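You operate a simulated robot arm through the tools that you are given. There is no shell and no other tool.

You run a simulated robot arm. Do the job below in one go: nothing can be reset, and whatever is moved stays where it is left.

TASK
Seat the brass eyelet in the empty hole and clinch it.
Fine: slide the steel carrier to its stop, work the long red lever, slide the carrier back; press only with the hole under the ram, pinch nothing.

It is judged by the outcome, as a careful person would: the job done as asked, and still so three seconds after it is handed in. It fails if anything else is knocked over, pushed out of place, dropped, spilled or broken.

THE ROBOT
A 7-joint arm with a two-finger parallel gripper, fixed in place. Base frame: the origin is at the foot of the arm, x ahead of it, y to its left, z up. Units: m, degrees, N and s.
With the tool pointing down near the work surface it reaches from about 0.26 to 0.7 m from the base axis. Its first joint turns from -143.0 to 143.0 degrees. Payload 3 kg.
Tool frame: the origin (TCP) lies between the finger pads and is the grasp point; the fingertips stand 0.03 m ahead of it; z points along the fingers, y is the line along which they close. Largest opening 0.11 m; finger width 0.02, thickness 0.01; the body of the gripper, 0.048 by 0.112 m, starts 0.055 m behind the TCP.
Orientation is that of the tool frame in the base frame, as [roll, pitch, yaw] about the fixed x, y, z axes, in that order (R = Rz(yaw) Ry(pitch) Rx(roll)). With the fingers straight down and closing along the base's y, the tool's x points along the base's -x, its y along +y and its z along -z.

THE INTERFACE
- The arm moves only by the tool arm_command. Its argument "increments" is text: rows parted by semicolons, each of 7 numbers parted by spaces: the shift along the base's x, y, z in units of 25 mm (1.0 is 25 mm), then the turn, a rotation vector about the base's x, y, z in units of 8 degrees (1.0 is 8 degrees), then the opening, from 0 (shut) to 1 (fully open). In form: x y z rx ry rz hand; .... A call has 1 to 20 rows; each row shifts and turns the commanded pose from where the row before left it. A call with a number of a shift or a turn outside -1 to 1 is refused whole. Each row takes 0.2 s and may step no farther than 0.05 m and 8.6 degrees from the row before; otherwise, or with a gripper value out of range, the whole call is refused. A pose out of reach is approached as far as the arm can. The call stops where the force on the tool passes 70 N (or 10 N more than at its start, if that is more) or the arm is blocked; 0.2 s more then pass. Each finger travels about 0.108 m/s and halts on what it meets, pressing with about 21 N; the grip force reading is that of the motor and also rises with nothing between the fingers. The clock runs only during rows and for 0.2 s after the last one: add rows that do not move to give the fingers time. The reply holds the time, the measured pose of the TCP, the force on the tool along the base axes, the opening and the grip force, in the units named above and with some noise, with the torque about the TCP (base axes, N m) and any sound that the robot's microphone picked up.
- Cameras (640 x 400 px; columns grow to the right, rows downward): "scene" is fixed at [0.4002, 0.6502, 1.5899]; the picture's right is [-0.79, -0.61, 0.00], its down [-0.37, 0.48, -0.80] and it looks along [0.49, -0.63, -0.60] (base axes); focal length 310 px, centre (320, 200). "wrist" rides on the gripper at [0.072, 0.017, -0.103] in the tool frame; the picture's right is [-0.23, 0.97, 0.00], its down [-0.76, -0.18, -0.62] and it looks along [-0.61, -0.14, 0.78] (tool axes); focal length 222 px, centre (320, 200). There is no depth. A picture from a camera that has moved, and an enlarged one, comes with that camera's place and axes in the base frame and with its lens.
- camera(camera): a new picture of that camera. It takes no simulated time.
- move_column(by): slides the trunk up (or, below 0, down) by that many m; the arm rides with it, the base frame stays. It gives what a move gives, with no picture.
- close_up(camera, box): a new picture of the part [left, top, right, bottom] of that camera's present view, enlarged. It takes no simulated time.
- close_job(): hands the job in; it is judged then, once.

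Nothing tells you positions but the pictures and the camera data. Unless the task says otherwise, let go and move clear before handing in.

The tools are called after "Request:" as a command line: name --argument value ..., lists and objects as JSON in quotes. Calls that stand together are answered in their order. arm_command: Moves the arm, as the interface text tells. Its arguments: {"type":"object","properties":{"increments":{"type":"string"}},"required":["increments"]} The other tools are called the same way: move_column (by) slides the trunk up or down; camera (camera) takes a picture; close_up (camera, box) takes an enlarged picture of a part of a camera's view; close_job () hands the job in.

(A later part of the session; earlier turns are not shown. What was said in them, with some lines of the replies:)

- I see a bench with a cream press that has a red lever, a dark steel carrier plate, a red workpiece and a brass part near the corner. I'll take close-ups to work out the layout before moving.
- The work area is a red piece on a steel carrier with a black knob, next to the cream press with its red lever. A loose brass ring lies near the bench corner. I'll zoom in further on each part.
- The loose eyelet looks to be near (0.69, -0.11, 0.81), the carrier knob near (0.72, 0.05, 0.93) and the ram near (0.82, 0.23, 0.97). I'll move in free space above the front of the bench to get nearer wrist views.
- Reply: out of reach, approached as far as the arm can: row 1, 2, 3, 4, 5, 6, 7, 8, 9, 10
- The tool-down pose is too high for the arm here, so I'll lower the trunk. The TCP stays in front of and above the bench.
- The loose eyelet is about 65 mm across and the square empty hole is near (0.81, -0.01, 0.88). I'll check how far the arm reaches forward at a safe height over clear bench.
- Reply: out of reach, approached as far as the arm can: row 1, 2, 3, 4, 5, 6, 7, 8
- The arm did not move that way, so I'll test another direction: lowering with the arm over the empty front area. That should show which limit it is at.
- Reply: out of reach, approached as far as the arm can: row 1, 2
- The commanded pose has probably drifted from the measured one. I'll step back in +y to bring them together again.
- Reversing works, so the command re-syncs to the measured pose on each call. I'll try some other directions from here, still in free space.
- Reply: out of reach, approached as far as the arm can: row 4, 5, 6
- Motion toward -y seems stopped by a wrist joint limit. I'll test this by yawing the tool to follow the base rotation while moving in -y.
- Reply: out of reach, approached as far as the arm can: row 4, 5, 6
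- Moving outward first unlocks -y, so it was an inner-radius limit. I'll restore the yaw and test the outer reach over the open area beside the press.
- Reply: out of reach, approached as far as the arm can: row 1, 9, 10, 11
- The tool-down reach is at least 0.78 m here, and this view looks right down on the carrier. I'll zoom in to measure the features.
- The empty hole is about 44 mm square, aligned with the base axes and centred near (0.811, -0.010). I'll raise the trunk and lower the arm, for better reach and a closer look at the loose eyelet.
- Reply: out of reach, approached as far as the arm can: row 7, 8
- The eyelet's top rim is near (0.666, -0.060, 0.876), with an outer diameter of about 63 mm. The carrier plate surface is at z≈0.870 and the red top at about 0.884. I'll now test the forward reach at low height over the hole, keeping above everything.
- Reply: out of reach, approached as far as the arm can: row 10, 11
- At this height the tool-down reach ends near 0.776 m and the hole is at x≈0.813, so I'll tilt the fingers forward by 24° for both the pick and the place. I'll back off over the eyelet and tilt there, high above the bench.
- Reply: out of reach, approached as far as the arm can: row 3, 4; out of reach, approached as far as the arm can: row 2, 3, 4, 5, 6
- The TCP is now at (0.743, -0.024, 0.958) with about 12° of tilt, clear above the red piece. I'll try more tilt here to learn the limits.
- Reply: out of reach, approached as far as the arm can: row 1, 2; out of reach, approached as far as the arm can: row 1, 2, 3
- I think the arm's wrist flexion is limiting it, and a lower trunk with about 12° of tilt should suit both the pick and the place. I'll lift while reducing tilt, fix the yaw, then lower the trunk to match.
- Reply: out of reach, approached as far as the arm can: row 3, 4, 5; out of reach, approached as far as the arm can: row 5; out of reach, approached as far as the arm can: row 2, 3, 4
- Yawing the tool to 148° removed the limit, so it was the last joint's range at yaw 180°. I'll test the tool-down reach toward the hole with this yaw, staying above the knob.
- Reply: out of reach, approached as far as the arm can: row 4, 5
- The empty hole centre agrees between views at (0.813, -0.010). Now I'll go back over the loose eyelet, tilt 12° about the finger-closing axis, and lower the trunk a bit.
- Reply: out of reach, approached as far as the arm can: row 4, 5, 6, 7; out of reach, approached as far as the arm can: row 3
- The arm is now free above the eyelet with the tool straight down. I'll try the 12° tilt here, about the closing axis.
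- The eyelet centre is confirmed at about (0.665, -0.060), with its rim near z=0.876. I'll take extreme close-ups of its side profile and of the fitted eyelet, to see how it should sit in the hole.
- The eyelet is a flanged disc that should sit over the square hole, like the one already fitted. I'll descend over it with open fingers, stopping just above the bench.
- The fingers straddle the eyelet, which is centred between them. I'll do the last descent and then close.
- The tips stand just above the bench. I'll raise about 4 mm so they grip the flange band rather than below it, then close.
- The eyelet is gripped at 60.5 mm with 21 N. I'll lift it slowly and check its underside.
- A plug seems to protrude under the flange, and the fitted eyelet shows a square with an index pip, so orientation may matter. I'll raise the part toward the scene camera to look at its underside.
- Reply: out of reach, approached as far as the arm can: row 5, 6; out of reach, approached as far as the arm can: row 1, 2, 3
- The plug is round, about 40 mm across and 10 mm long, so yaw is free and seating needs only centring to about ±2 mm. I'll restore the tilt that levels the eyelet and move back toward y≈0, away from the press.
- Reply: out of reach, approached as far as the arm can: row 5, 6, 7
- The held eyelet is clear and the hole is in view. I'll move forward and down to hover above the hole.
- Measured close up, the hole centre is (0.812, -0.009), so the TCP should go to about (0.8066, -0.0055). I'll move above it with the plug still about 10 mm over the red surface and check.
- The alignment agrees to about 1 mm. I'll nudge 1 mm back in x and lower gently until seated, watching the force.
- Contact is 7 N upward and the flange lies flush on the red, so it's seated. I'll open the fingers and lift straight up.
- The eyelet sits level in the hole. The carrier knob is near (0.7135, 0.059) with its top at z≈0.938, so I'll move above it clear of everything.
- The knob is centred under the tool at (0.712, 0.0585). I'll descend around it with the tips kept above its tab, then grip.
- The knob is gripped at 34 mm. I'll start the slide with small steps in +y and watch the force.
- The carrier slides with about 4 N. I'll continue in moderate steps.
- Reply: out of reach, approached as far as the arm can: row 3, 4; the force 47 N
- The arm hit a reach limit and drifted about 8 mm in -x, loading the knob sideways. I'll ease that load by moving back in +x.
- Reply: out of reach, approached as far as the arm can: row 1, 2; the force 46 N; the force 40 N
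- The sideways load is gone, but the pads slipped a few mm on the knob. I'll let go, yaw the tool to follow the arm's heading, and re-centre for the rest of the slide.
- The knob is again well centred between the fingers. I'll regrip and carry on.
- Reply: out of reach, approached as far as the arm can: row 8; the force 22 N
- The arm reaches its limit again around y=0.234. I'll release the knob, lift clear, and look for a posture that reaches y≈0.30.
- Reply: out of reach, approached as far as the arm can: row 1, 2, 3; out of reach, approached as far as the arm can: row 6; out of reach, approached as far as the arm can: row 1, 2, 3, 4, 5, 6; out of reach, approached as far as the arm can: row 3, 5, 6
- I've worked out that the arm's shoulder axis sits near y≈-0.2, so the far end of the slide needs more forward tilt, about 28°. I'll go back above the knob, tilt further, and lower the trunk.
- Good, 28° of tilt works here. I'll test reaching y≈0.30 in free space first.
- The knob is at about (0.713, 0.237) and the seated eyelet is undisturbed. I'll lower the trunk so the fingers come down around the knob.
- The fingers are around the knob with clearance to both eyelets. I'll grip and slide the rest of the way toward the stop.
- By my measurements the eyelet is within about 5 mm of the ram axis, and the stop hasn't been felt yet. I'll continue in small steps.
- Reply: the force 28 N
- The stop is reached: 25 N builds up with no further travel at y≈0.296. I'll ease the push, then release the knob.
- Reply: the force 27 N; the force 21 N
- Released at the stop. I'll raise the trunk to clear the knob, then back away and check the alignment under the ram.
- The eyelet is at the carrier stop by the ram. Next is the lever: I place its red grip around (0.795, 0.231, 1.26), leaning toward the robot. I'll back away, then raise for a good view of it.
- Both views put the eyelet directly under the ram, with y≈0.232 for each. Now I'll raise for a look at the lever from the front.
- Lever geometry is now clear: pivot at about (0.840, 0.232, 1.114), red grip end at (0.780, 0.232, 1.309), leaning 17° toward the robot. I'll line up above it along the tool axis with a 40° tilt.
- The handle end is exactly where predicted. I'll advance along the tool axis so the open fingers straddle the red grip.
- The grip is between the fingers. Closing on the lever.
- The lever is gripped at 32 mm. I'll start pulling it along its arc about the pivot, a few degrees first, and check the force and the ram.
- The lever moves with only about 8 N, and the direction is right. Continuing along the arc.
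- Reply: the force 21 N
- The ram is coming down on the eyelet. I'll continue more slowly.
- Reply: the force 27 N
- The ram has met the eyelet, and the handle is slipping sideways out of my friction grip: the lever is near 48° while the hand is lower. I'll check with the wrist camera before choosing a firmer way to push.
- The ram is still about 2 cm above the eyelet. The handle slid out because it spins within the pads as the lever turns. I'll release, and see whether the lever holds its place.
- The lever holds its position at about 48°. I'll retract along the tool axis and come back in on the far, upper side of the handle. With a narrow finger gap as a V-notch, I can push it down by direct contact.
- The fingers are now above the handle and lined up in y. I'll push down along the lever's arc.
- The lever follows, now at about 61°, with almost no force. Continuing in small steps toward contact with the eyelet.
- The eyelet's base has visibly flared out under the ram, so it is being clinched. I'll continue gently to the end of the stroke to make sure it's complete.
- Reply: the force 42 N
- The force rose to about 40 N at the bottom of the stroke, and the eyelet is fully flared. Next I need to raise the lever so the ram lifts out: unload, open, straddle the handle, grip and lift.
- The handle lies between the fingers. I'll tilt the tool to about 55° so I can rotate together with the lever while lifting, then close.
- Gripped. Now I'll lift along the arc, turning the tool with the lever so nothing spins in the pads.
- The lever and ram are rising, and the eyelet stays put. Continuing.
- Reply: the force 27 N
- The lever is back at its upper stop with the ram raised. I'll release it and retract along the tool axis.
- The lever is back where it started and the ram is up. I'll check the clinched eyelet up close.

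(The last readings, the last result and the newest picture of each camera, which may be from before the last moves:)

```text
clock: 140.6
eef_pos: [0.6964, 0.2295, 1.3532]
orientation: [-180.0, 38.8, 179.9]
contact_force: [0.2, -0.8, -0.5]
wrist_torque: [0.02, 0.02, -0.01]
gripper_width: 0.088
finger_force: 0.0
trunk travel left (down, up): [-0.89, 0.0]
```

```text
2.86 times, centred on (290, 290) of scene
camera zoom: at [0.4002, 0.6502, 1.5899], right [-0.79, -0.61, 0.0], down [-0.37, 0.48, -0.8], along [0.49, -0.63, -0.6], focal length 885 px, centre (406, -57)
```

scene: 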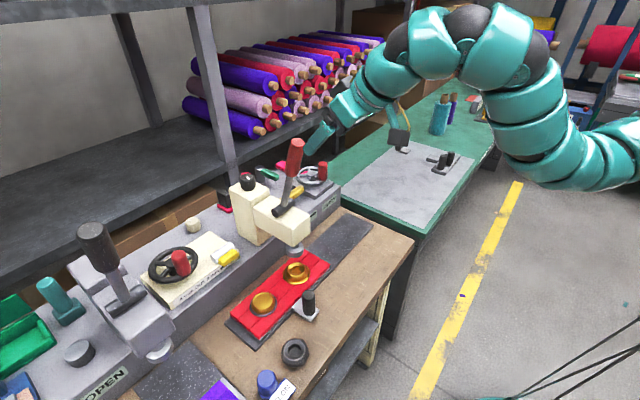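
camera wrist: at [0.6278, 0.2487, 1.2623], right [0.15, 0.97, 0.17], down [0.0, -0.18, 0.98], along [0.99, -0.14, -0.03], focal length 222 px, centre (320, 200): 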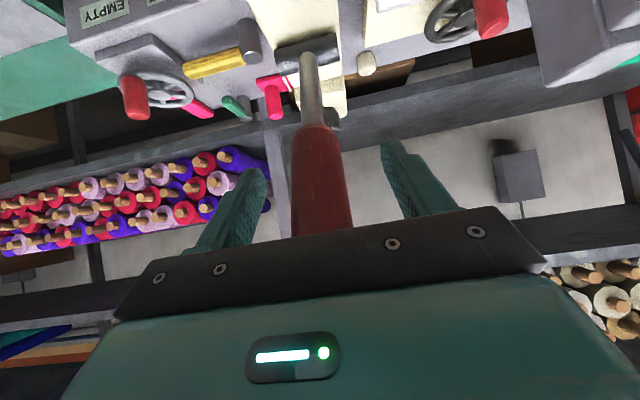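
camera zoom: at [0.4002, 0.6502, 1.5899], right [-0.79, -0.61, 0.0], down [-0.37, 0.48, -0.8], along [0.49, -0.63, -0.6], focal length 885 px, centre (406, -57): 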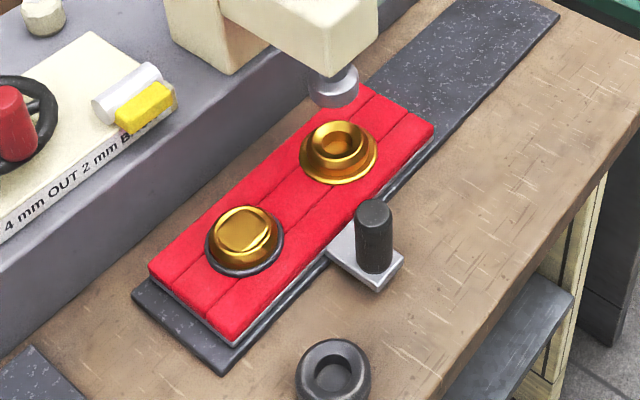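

The eyelet is clinched evenly around its rim. Now I'll return to the carrier knob by a path well clear of the lever.

Request:
arm_command --increments "-0.9 0.3 0 0 0.33 0 0.8; -0.9 0.4 0 0 0.33 0 0.8; -0.84 0.5 -0.5 0 0.33 0 0.8; 0 0.5 -1 0 0.33 0 0.8; 0 0.5 -1 0 0 0 0.8; 0 0.44 -1 0 0 0 0.8; 0 0 -1 0 0 0 0.8; 0 0 -1 0 0 0 0.8; 0 0 -1 0 0 0 0.8; 0 0 0 0 0 0 0.8"

Request:
move_column --by -0.126

Request:
camera --camera "wrist"

Request:
camera --camera "scene"

```text
clock: 142.8
eef_pos: [0.6301, 0.2965, 1.1904]
orientation: [-179.9, 28.3, 180.0]
contact_force: [-1.0, 0.2, 0.1]
wrist_torque: [0.0, 0.0, 0.04]
gripper_width: 0.0879
finger_force: 0.0
trunk travel left (down, up): [-0.89, 0.0]
```

```text
clock: 144.4
eef_pos: [0.6306, 0.2965, 1.0652]
orientation: [-179.9, 28.3, 179.9]
contact_force: [0.2, 0.4, -0.2]
wrist_torque: [-0.01, -0.03, -0.01]
gripper_width: 0.0881
finger_force: 0.0
trunk travel left (down, up): [-0.764, 0.126]
```

```text
taken
camera wrist: at [0.5173, 0.3139, 1.122], right [0.2, 0.97, 0.11], down [0.37, -0.18, 0.91], along [0.91, -0.14, -0.4], focal length 222 px, centre (320, 200)
```

wrist: 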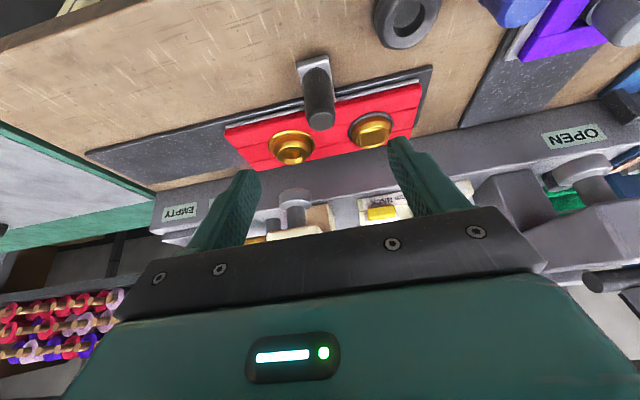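

```text
taken
```

scene: 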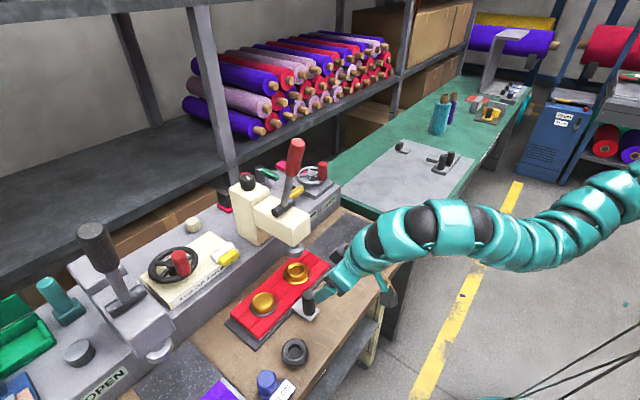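

Request:
arm_command --increments "0.8 -0.03 -0.2 0 0 0 0.8; 0.8 0 -0.2 0 0 0 0.8; 0.8 0 -0.2 0 0 0 0.8; 0.88 0 -0.2 0 0 0 0.8; 0 0 0 0 0 0 0.8"

Request:
close_up --camera "wrist" --box '[180, 0, 460, 175]'

```text
clock: 145.6
eef_pos: [0.713, 0.2949, 1.0451]
orientation: [-179.9, 28.4, 180.0]
contact_force: [0.1, 0.8, -0.4]
wrist_torque: [0.03, -0.03, -0.04]
gripper_width: 0.088
finger_force: 0.0
trunk travel left (down, up): [-0.764, 0.126]
```

```text
2.29 times, centred on (320, 88) of wrist
camera zoom: at [0.5991, 0.3125, 1.1021], right [0.2, 0.97, 0.11], down [0.37, -0.18, 0.91], along [0.91, -0.14, -0.4], focal length 508 px, centre (320, 457)
```

zoom: 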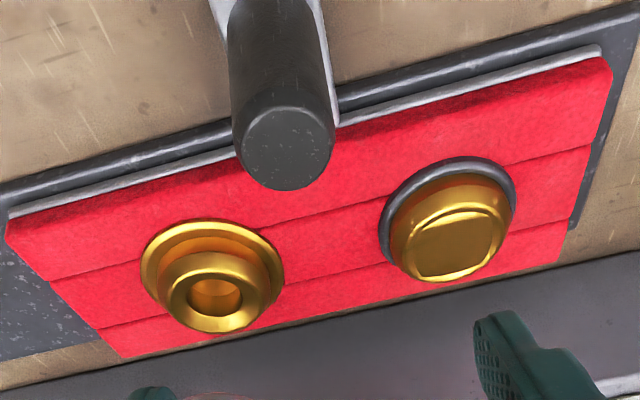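

Request:
move_column --by -0.08

Request:
move_column --by -0.04

Request:
camera --camera "wrist"

```text
clock: 146.8
eef_pos: [0.7124, 0.2947, 0.9645]
orientation: [-179.9, 28.3, 179.9]
contact_force: [-0.1, 0.0, 0.1]
wrist_torque: [0.0, -0.02, 0.02]
gripper_width: 0.0881
finger_force: 0.0
trunk travel left (down, up): [-0.684, 0.206]
```

```text
clock: 147.6
eef_pos: [0.7123, 0.2945, 0.9242]
orientation: [179.9, 28.3, 179.9]
contact_force: [-0.8, -0.4, 0.8]
wrist_torque: [0.04, 0.04, -0.01]
gripper_width: 0.0881
finger_force: 0.1
trunk travel left (down, up): [-0.644, 0.246]
```

```text
taken
camera wrist: at [0.5989, 0.3126, 0.9819], right [0.2, 0.97, 0.11], down [0.37, -0.18, 0.91], along [0.91, -0.14, -0.4], focal length 222 px, centre (320, 200)
```

wrist: 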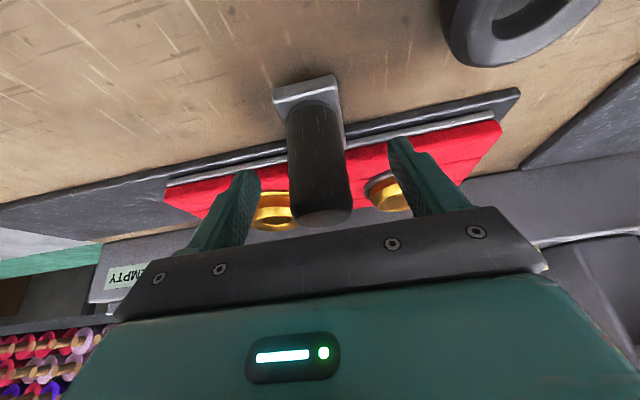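

Fingers are around the knob. I'll grip and slide the carrier back toward -y, easing the tilt down on the way.

Request:
arm_command --increments "0 0 0 0 0 0 0.5; 0 0 0 0 0 0 0.3; 0 0 0 0 0 0 0; 0 0 0 0 0 0 0; 0 0 0 0 0 0 0; 0 -0.2 0 0 0 0 0; 0 -0.4 0 0 0 0 0; 0 -0.5 0 0 0 0 0; 0 -0.5 0 0 0 0 0; 0 0 0 0 0 0 0"

Request:
close_up --camera "scene" --box '[220, 190, 400, 320]'

```text
clock: 149.8
eef_pos: [0.7129, 0.2542, 0.924]
orientation: [-179.9, 28.3, -180.0]
contact_force: [0.1, 2.8, 5.5]
wrist_torque: [0.82, 0.98, 0.17]
gripper_width: 0.0336
finger_force: 44.7
trunk travel left (down, up): [-0.644, 0.246]
```

```text
3.08 times, centred on (310, 255) of scene
camera zoom: at [0.4002, 0.6502, 1.5899], right [-0.79, -0.61, 0.0], down [-0.37, 0.48, -0.8], along [0.49, -0.63, -0.6], focal length 953 px, centre (351, 31)
```

zoom: 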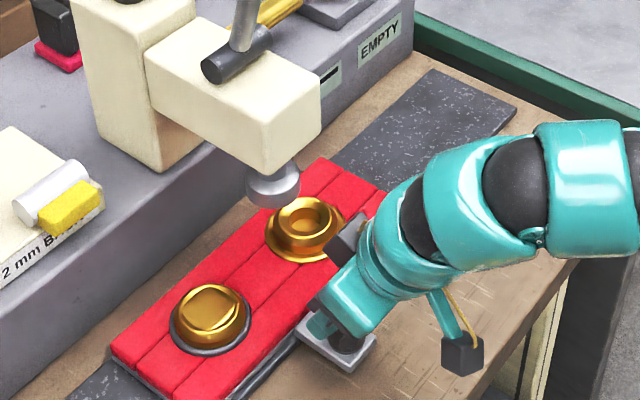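

Request:
arm_command --increments "0 -0.4 0 0 0.15 0 0; 0 -0.5 0 0 0.2 0 0; 0 -0.5 0 0 0.2 0 0; 0 -0.5 0 0 0.2 0 0; 0 0 0 0 0 0 0"

Request:
close_up --camera "scene" --box '[220, 190, 400, 320]'

```text
clock: 151.0
eef_pos: [0.7125, 0.2064, 0.9227]
orientation: [-179.8, 22.3, -179.9]
contact_force: [-0.5, 1.2, 0.9]
wrist_torque: [0.66, -0.09, -0.06]
gripper_width: 0.0336
finger_force: 44.4
trunk travel left (down, up): [-0.644, 0.246]
```

```text
3.08 times, centred on (310, 255) of scene
camera zoom: at [0.4002, 0.6502, 1.5899], right [-0.79, -0.61, 0.0], down [-0.37, 0.48, -0.8], along [0.49, -0.63, -0.6], focal length 953 px, centre (351, 31)
```

zoom: 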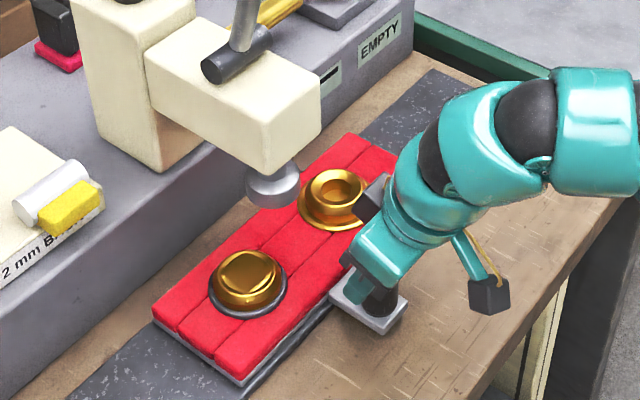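

Request:
arm_command --increments "0 -0.4 0 0 0.2 -0.2 0; 0 -0.5 0 0 0.2 -0.3 0; 0 -0.5 0 0 0.2 -0.3 0; 0 -0.5 0 0 0.2 -0.3 0; 0 0 0 0 0 0 0"

Request:
close_up --camera "scene" --box '[220, 190, 400, 320]'

```text
clock: 152.2
eef_pos: [0.7131, 0.1593, 0.924]
orientation: [-179.4, 15.8, 171.2]
contact_force: [4.1, 3.3, -0.1]
wrist_torque: [1.0, -0.89, -0.31]
gripper_width: 0.0334
finger_force: 44.9
trunk travel left (down, up): [-0.644, 0.246]
```

```text
3.08 times, centred on (310, 255) of scene
camera zoom: at [0.4002, 0.6502, 1.5899], right [-0.79, -0.61, 0.0], down [-0.37, 0.48, -0.8], along [0.49, -0.63, -0.6], focal length 953 px, centre (351, 31)
```

zoom: 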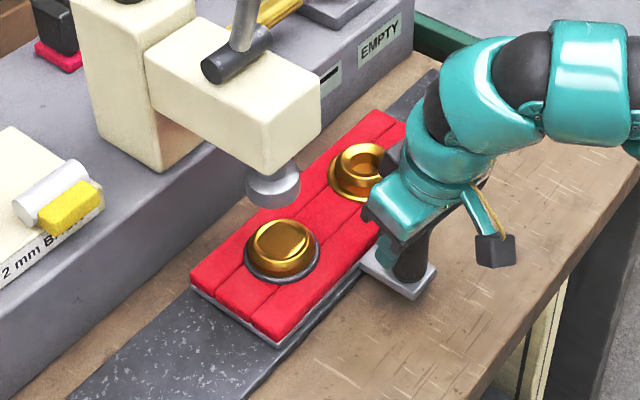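

Request:
arm_command --increments "0 -0.4 0 0 0.05 -0.3 0; 0 -0.5 0 0 0.05 -0.3 0; 0 -0.5 0 0 0.05 -0.4 0; 0 -0.5 0 0 0.05 -0.4 0; 0 0 0 0 0 0 0"

Request:
close_up --camera "scene" --box '[240, 180, 420, 310]'

```text
clock: 153.4
eef_pos: [0.7128, 0.1117, 0.9235]
orientation: [-179.0, 14.3, 160.1]
contact_force: [-2.4, 3.9, -1.8]
wrist_torque: [2.44, 0.56, 0.51]
gripper_width: 0.0337
finger_force: 44.7
trunk travel left (down, up): [-0.644, 0.246]
```

```text
3.08 times, centred on (330, 245) of scene
camera zoom: at [0.4002, 0.6502, 1.5899], right [-0.79, -0.61, 0.0], down [-0.37, 0.48, -0.8], along [0.49, -0.63, -0.6], focal length 953 px, centre (289, 62)
```

zoom: 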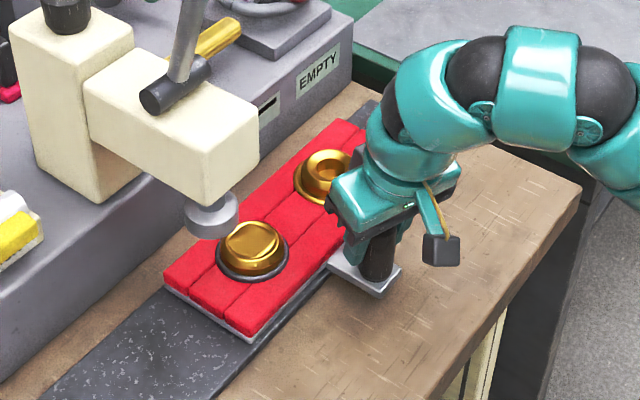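

Request:
arm_command --increments "0 -0.4 0 0 0 -0.3 0; 0 -0.5 0 0 0 -0.3 0; 0 -0.4 0 0 0 -0.3 0; 0 -0.3 0 0 0 0 0; 0 0 0 0 0 0 0"

Request:
close_up --camera "scene" --box '[260, 170, 420, 290]'

```text
clock: 154.6
eef_pos: [0.7123, 0.0733, 0.9238]
orientation: [-179.1, 14.5, 152.9]
contact_force: [1.1, 3.4, -1.9]
wrist_torque: [1.61, -1.91, -0.5]
gripper_width: 0.0342
finger_force: 45.4
trunk travel left (down, up): [-0.644, 0.246]
```

```text
3.33 times, centred on (340, 230) of scene
camera zoom: at [0.4002, 0.6502, 1.5899], right [-0.79, -0.61, 0.0], down [-0.37, 0.48, -0.8], along [0.49, -0.63, -0.6], focal length 1032 px, centre (253, 100)
```

zoom: 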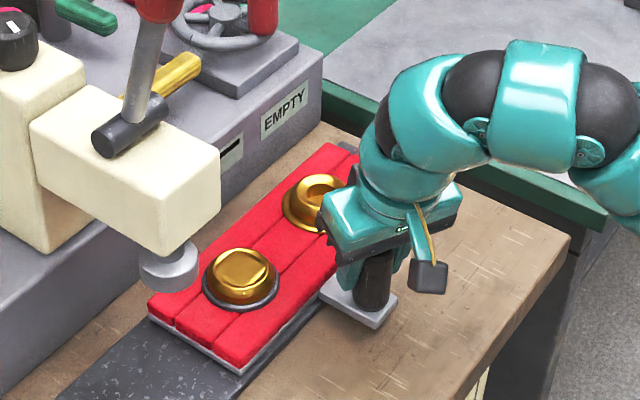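

Request:
arm_command --increments "0 -0.25 0 0 0 0 0; 0 -0.2 0 0 0 0 0; 0 -0.1 0 0 0 0 0; 0 0 0 0 0 0 0"

Request:
close_up --camera "scene" --box '[280, 170, 420, 275]'

```text
clock: 155.6
eef_pos: [0.7137, 0.0588, 0.9247]
orientation: [-179.0, 14.3, 153.0]
contact_force: [1.3, 3.2, -5.2]
wrist_torque: [1.58, -1.84, -0.44]
gripper_width: 0.0345
finger_force: 44.6
trunk travel left (down, up): [-0.644, 0.246]
```

```text
3.81 times, centred on (350, 222) of scene
camera zoom: at [0.4002, 0.6502, 1.5899], right [-0.79, -0.61, 0.0], down [-0.37, 0.48, -0.8], along [0.49, -0.63, -0.6], focal length 1180 px, centre (206, 114)
```

zoom: 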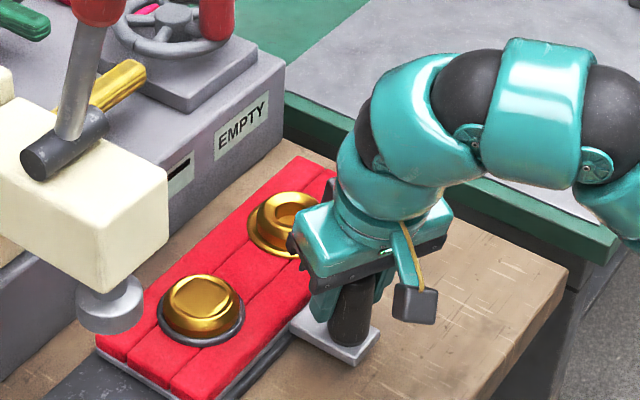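

Request:
arm_command --increments "0 -0.1 0 0 0 0 0; 0 -0.1 0 0 0 0 0; 0 0 0 0 0 0 0"

```text
clock: 156.4
eef_pos: [0.7115, 0.0551, 0.9243]
orientation: [-179.0, 14.4, 153.0]
contact_force: [2.8, 4.8, -4.4]
wrist_torque: [1.73, -1.72, -0.22]
gripper_width: 0.0341
finger_force: 45.4
trunk travel left (down, up): [-0.644, 0.246]
```

Request:
close_up --camera "scene" --box '[285, 200, 405, 275]'

```text
5.33 times, centred on (345, 238) of scene
camera zoom: at [0.4002, 0.6502, 1.5899], right [-0.79, -0.61, 0.0], down [-0.37, 0.48, -0.8], along [0.49, -0.63, -0.6], focal length 1652 px, centre (187, 0)
```

zoom: 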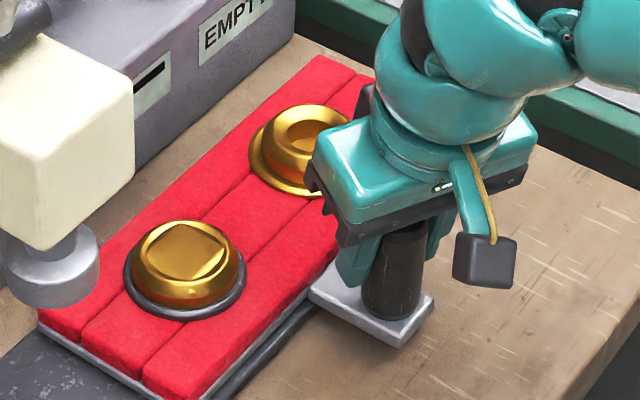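

The carrier is visually back at its start position. I'll feel for the end gently once more, then release.

Request:
arm_command --increments "0 -0.06 0 0 0 0 0; 0 -0.06 0 0 0 0 0; 0 0 0 0 0 0 0"

```text
clock: 157.2
eef_pos: [0.713, 0.0529, 0.9247]
orientation: [-179.1, 14.4, 153.1]
contact_force: [4.7, 12.9, -4.3]
wrist_torque: [2.18, -1.63, -0.3]
gripper_width: 0.0343
finger_force: 45.5
trunk travel left (down, up): [-0.644, 0.246]
```

The end stop is felt. I'll ease off, release, and lift straight up.

Request:
arm_command --increments "0 0.06 0 0 0 0 0; 0 0 0 0 0 0 0.3; 0 0 0 0 0 0 0.6; 0 0 0 0 0 0 0.75; 0 0 0 0 0 0 0.75; 0 0 0.6 0 0 0 0.75; 0 0 1 0 0 0 0.75; 0 0 1 0 0 0 0.75; 0 0 1 0 0 0 0.75; 0 0 1 0 0 0 0.75"

Request:
camera --camera "scene"

Request:
camera --camera "wrist"

```text
clock: 159.4
eef_pos: [0.7125, 0.0531, 1.0397]
orientation: [-179.0, 14.4, 153.0]
contact_force: [-0.1, 0.2, -0.8]
wrist_torque: [0.0, -0.02, 0.0]
gripper_width: 0.0824
finger_force: 0.0
trunk travel left (down, up): [-0.644, 0.246]
```

```text
taken
```

scene: 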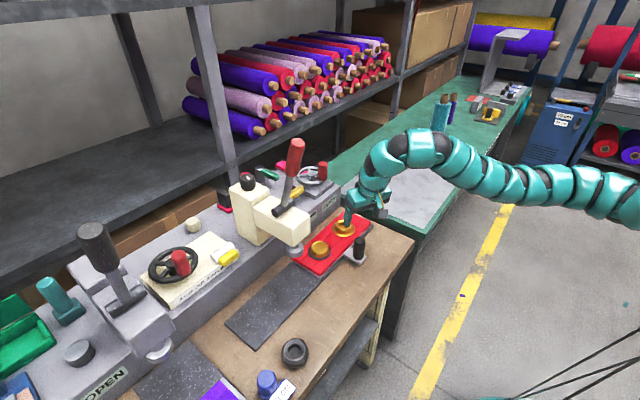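

```text
taken
camera wrist: at [0.6354, 0.1132, 1.122], right [0.64, 0.77, 0.04], down [0.44, -0.41, 0.8], along [0.63, -0.49, -0.6], focal length 222 px, centre (320, 200)
```

wrist: 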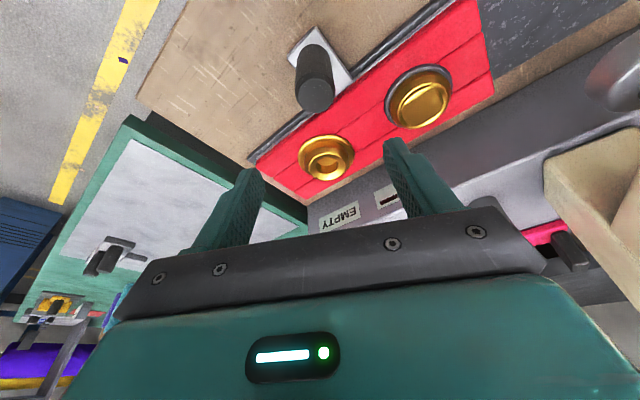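

Released and clear of the knob. I'll raise the trunk to get well clear, then check everything before handing in.

Request:
move_column --by 0.2

Request:
close_up --camera "scene" --box '[285, 200, 405, 275]'

Request:
close_up --camera "scene" --box '[220, 130, 420, 255]'

Request:
close_up --camera "scene" --box '[200, 220, 420, 400]'

Request:
camera --camera "scene"

```text
clock: 161.6
eef_pos: [0.7117, 0.0534, 1.2382]
orientation: [-179.0, 14.5, 152.9]
contact_force: [-0.3, 0.0, 0.3]
wrist_torque: [0.0, -0.02, 0.0]
gripper_width: 0.0824
finger_force: 0.0
trunk travel left (down, up): [-0.844, 0.046]
```

```text
5.33 times, centred on (345, 238) of scene
camera zoom: at [0.4002, 0.6502, 1.5899], right [-0.79, -0.61, 0.0], down [-0.37, 0.48, -0.8], along [0.49, -0.63, -0.6], focal length 1652 px, centre (187, 0)
```

zoom: 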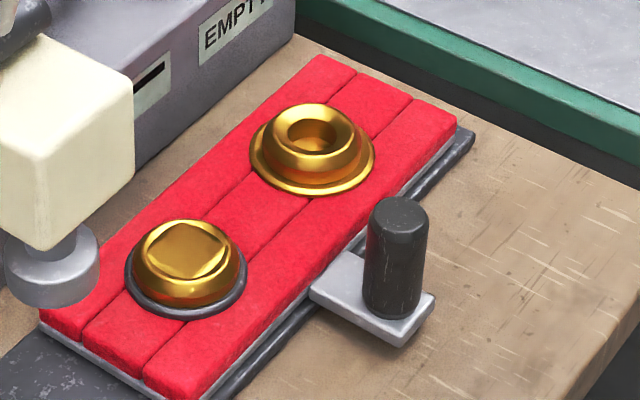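

```text
3.20 times, centred on (320, 192) of scene
camera zoom: at [0.4002, 0.6502, 1.5899], right [-0.79, -0.61, 0.0], down [-0.37, 0.48, -0.8], along [0.49, -0.63, -0.6], focal length 991 px, centre (320, 224)
```

zoom: 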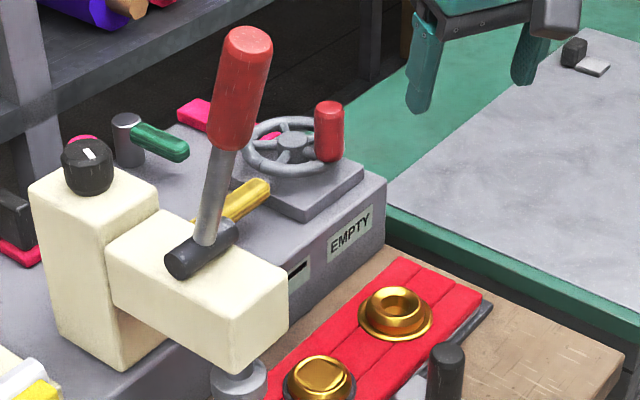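

```text
2.22 times, centred on (310, 310) of scene
camera zoom: at [0.4002, 0.6502, 1.5899], right [-0.79, -0.61, 0.0], down [-0.37, 0.48, -0.8], along [0.49, -0.63, -0.6], focal length 688 px, centre (342, -44)
```

zoom: 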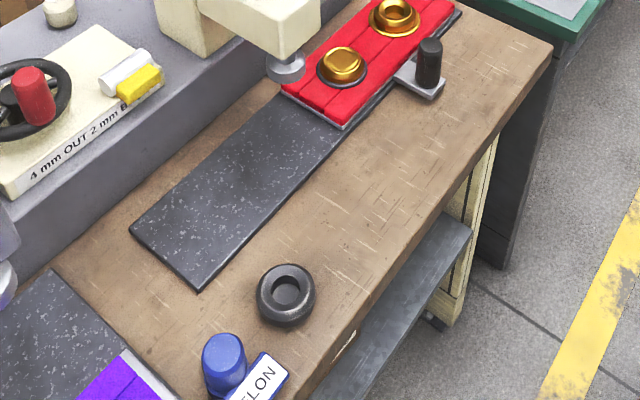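

```text
taken
```

scene: 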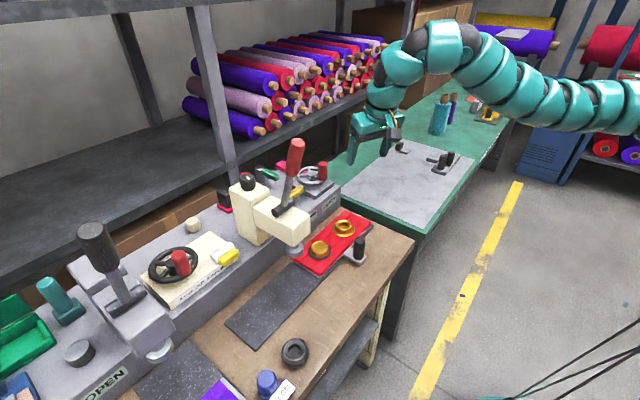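

The eyelet is seated and clinched in the hole. The lever is back up, the carrier is at its start position, nothing else has moved and the arm is clear. Handing in.

Request:
close_job

```text
The job is handed in.
```

The brass eyelet is seated in the empty hole and clinched, and I've handed the job in.

- **Seating:** the eyelet dropped into the square hole with its flange flush on the red piece.
- **Pressing:** I slid the carrier to its stop and checked in the wrist view that the eyelet was centred under the ram. I then pushed the red lever to the bottom of its stroke. The eyelet's base flared out evenly around the rim.
- **Return:** the lever is back at its upper stop and the carrier is back at its start.
- **Surroundings:** in the final pictures nothing else had moved, and the arm was released and well clear.

Two things went less smoothly:

- **Carrier slide:** the arm hit a reach limit partway through and pulled the knob sideways with about 45 N. I let go and regripped.
- **Lever stroke:** my first grip slipped as the lever turned, so I finished the stroke by pushing on the handle instead.

Neither seems to have disturbed anything.
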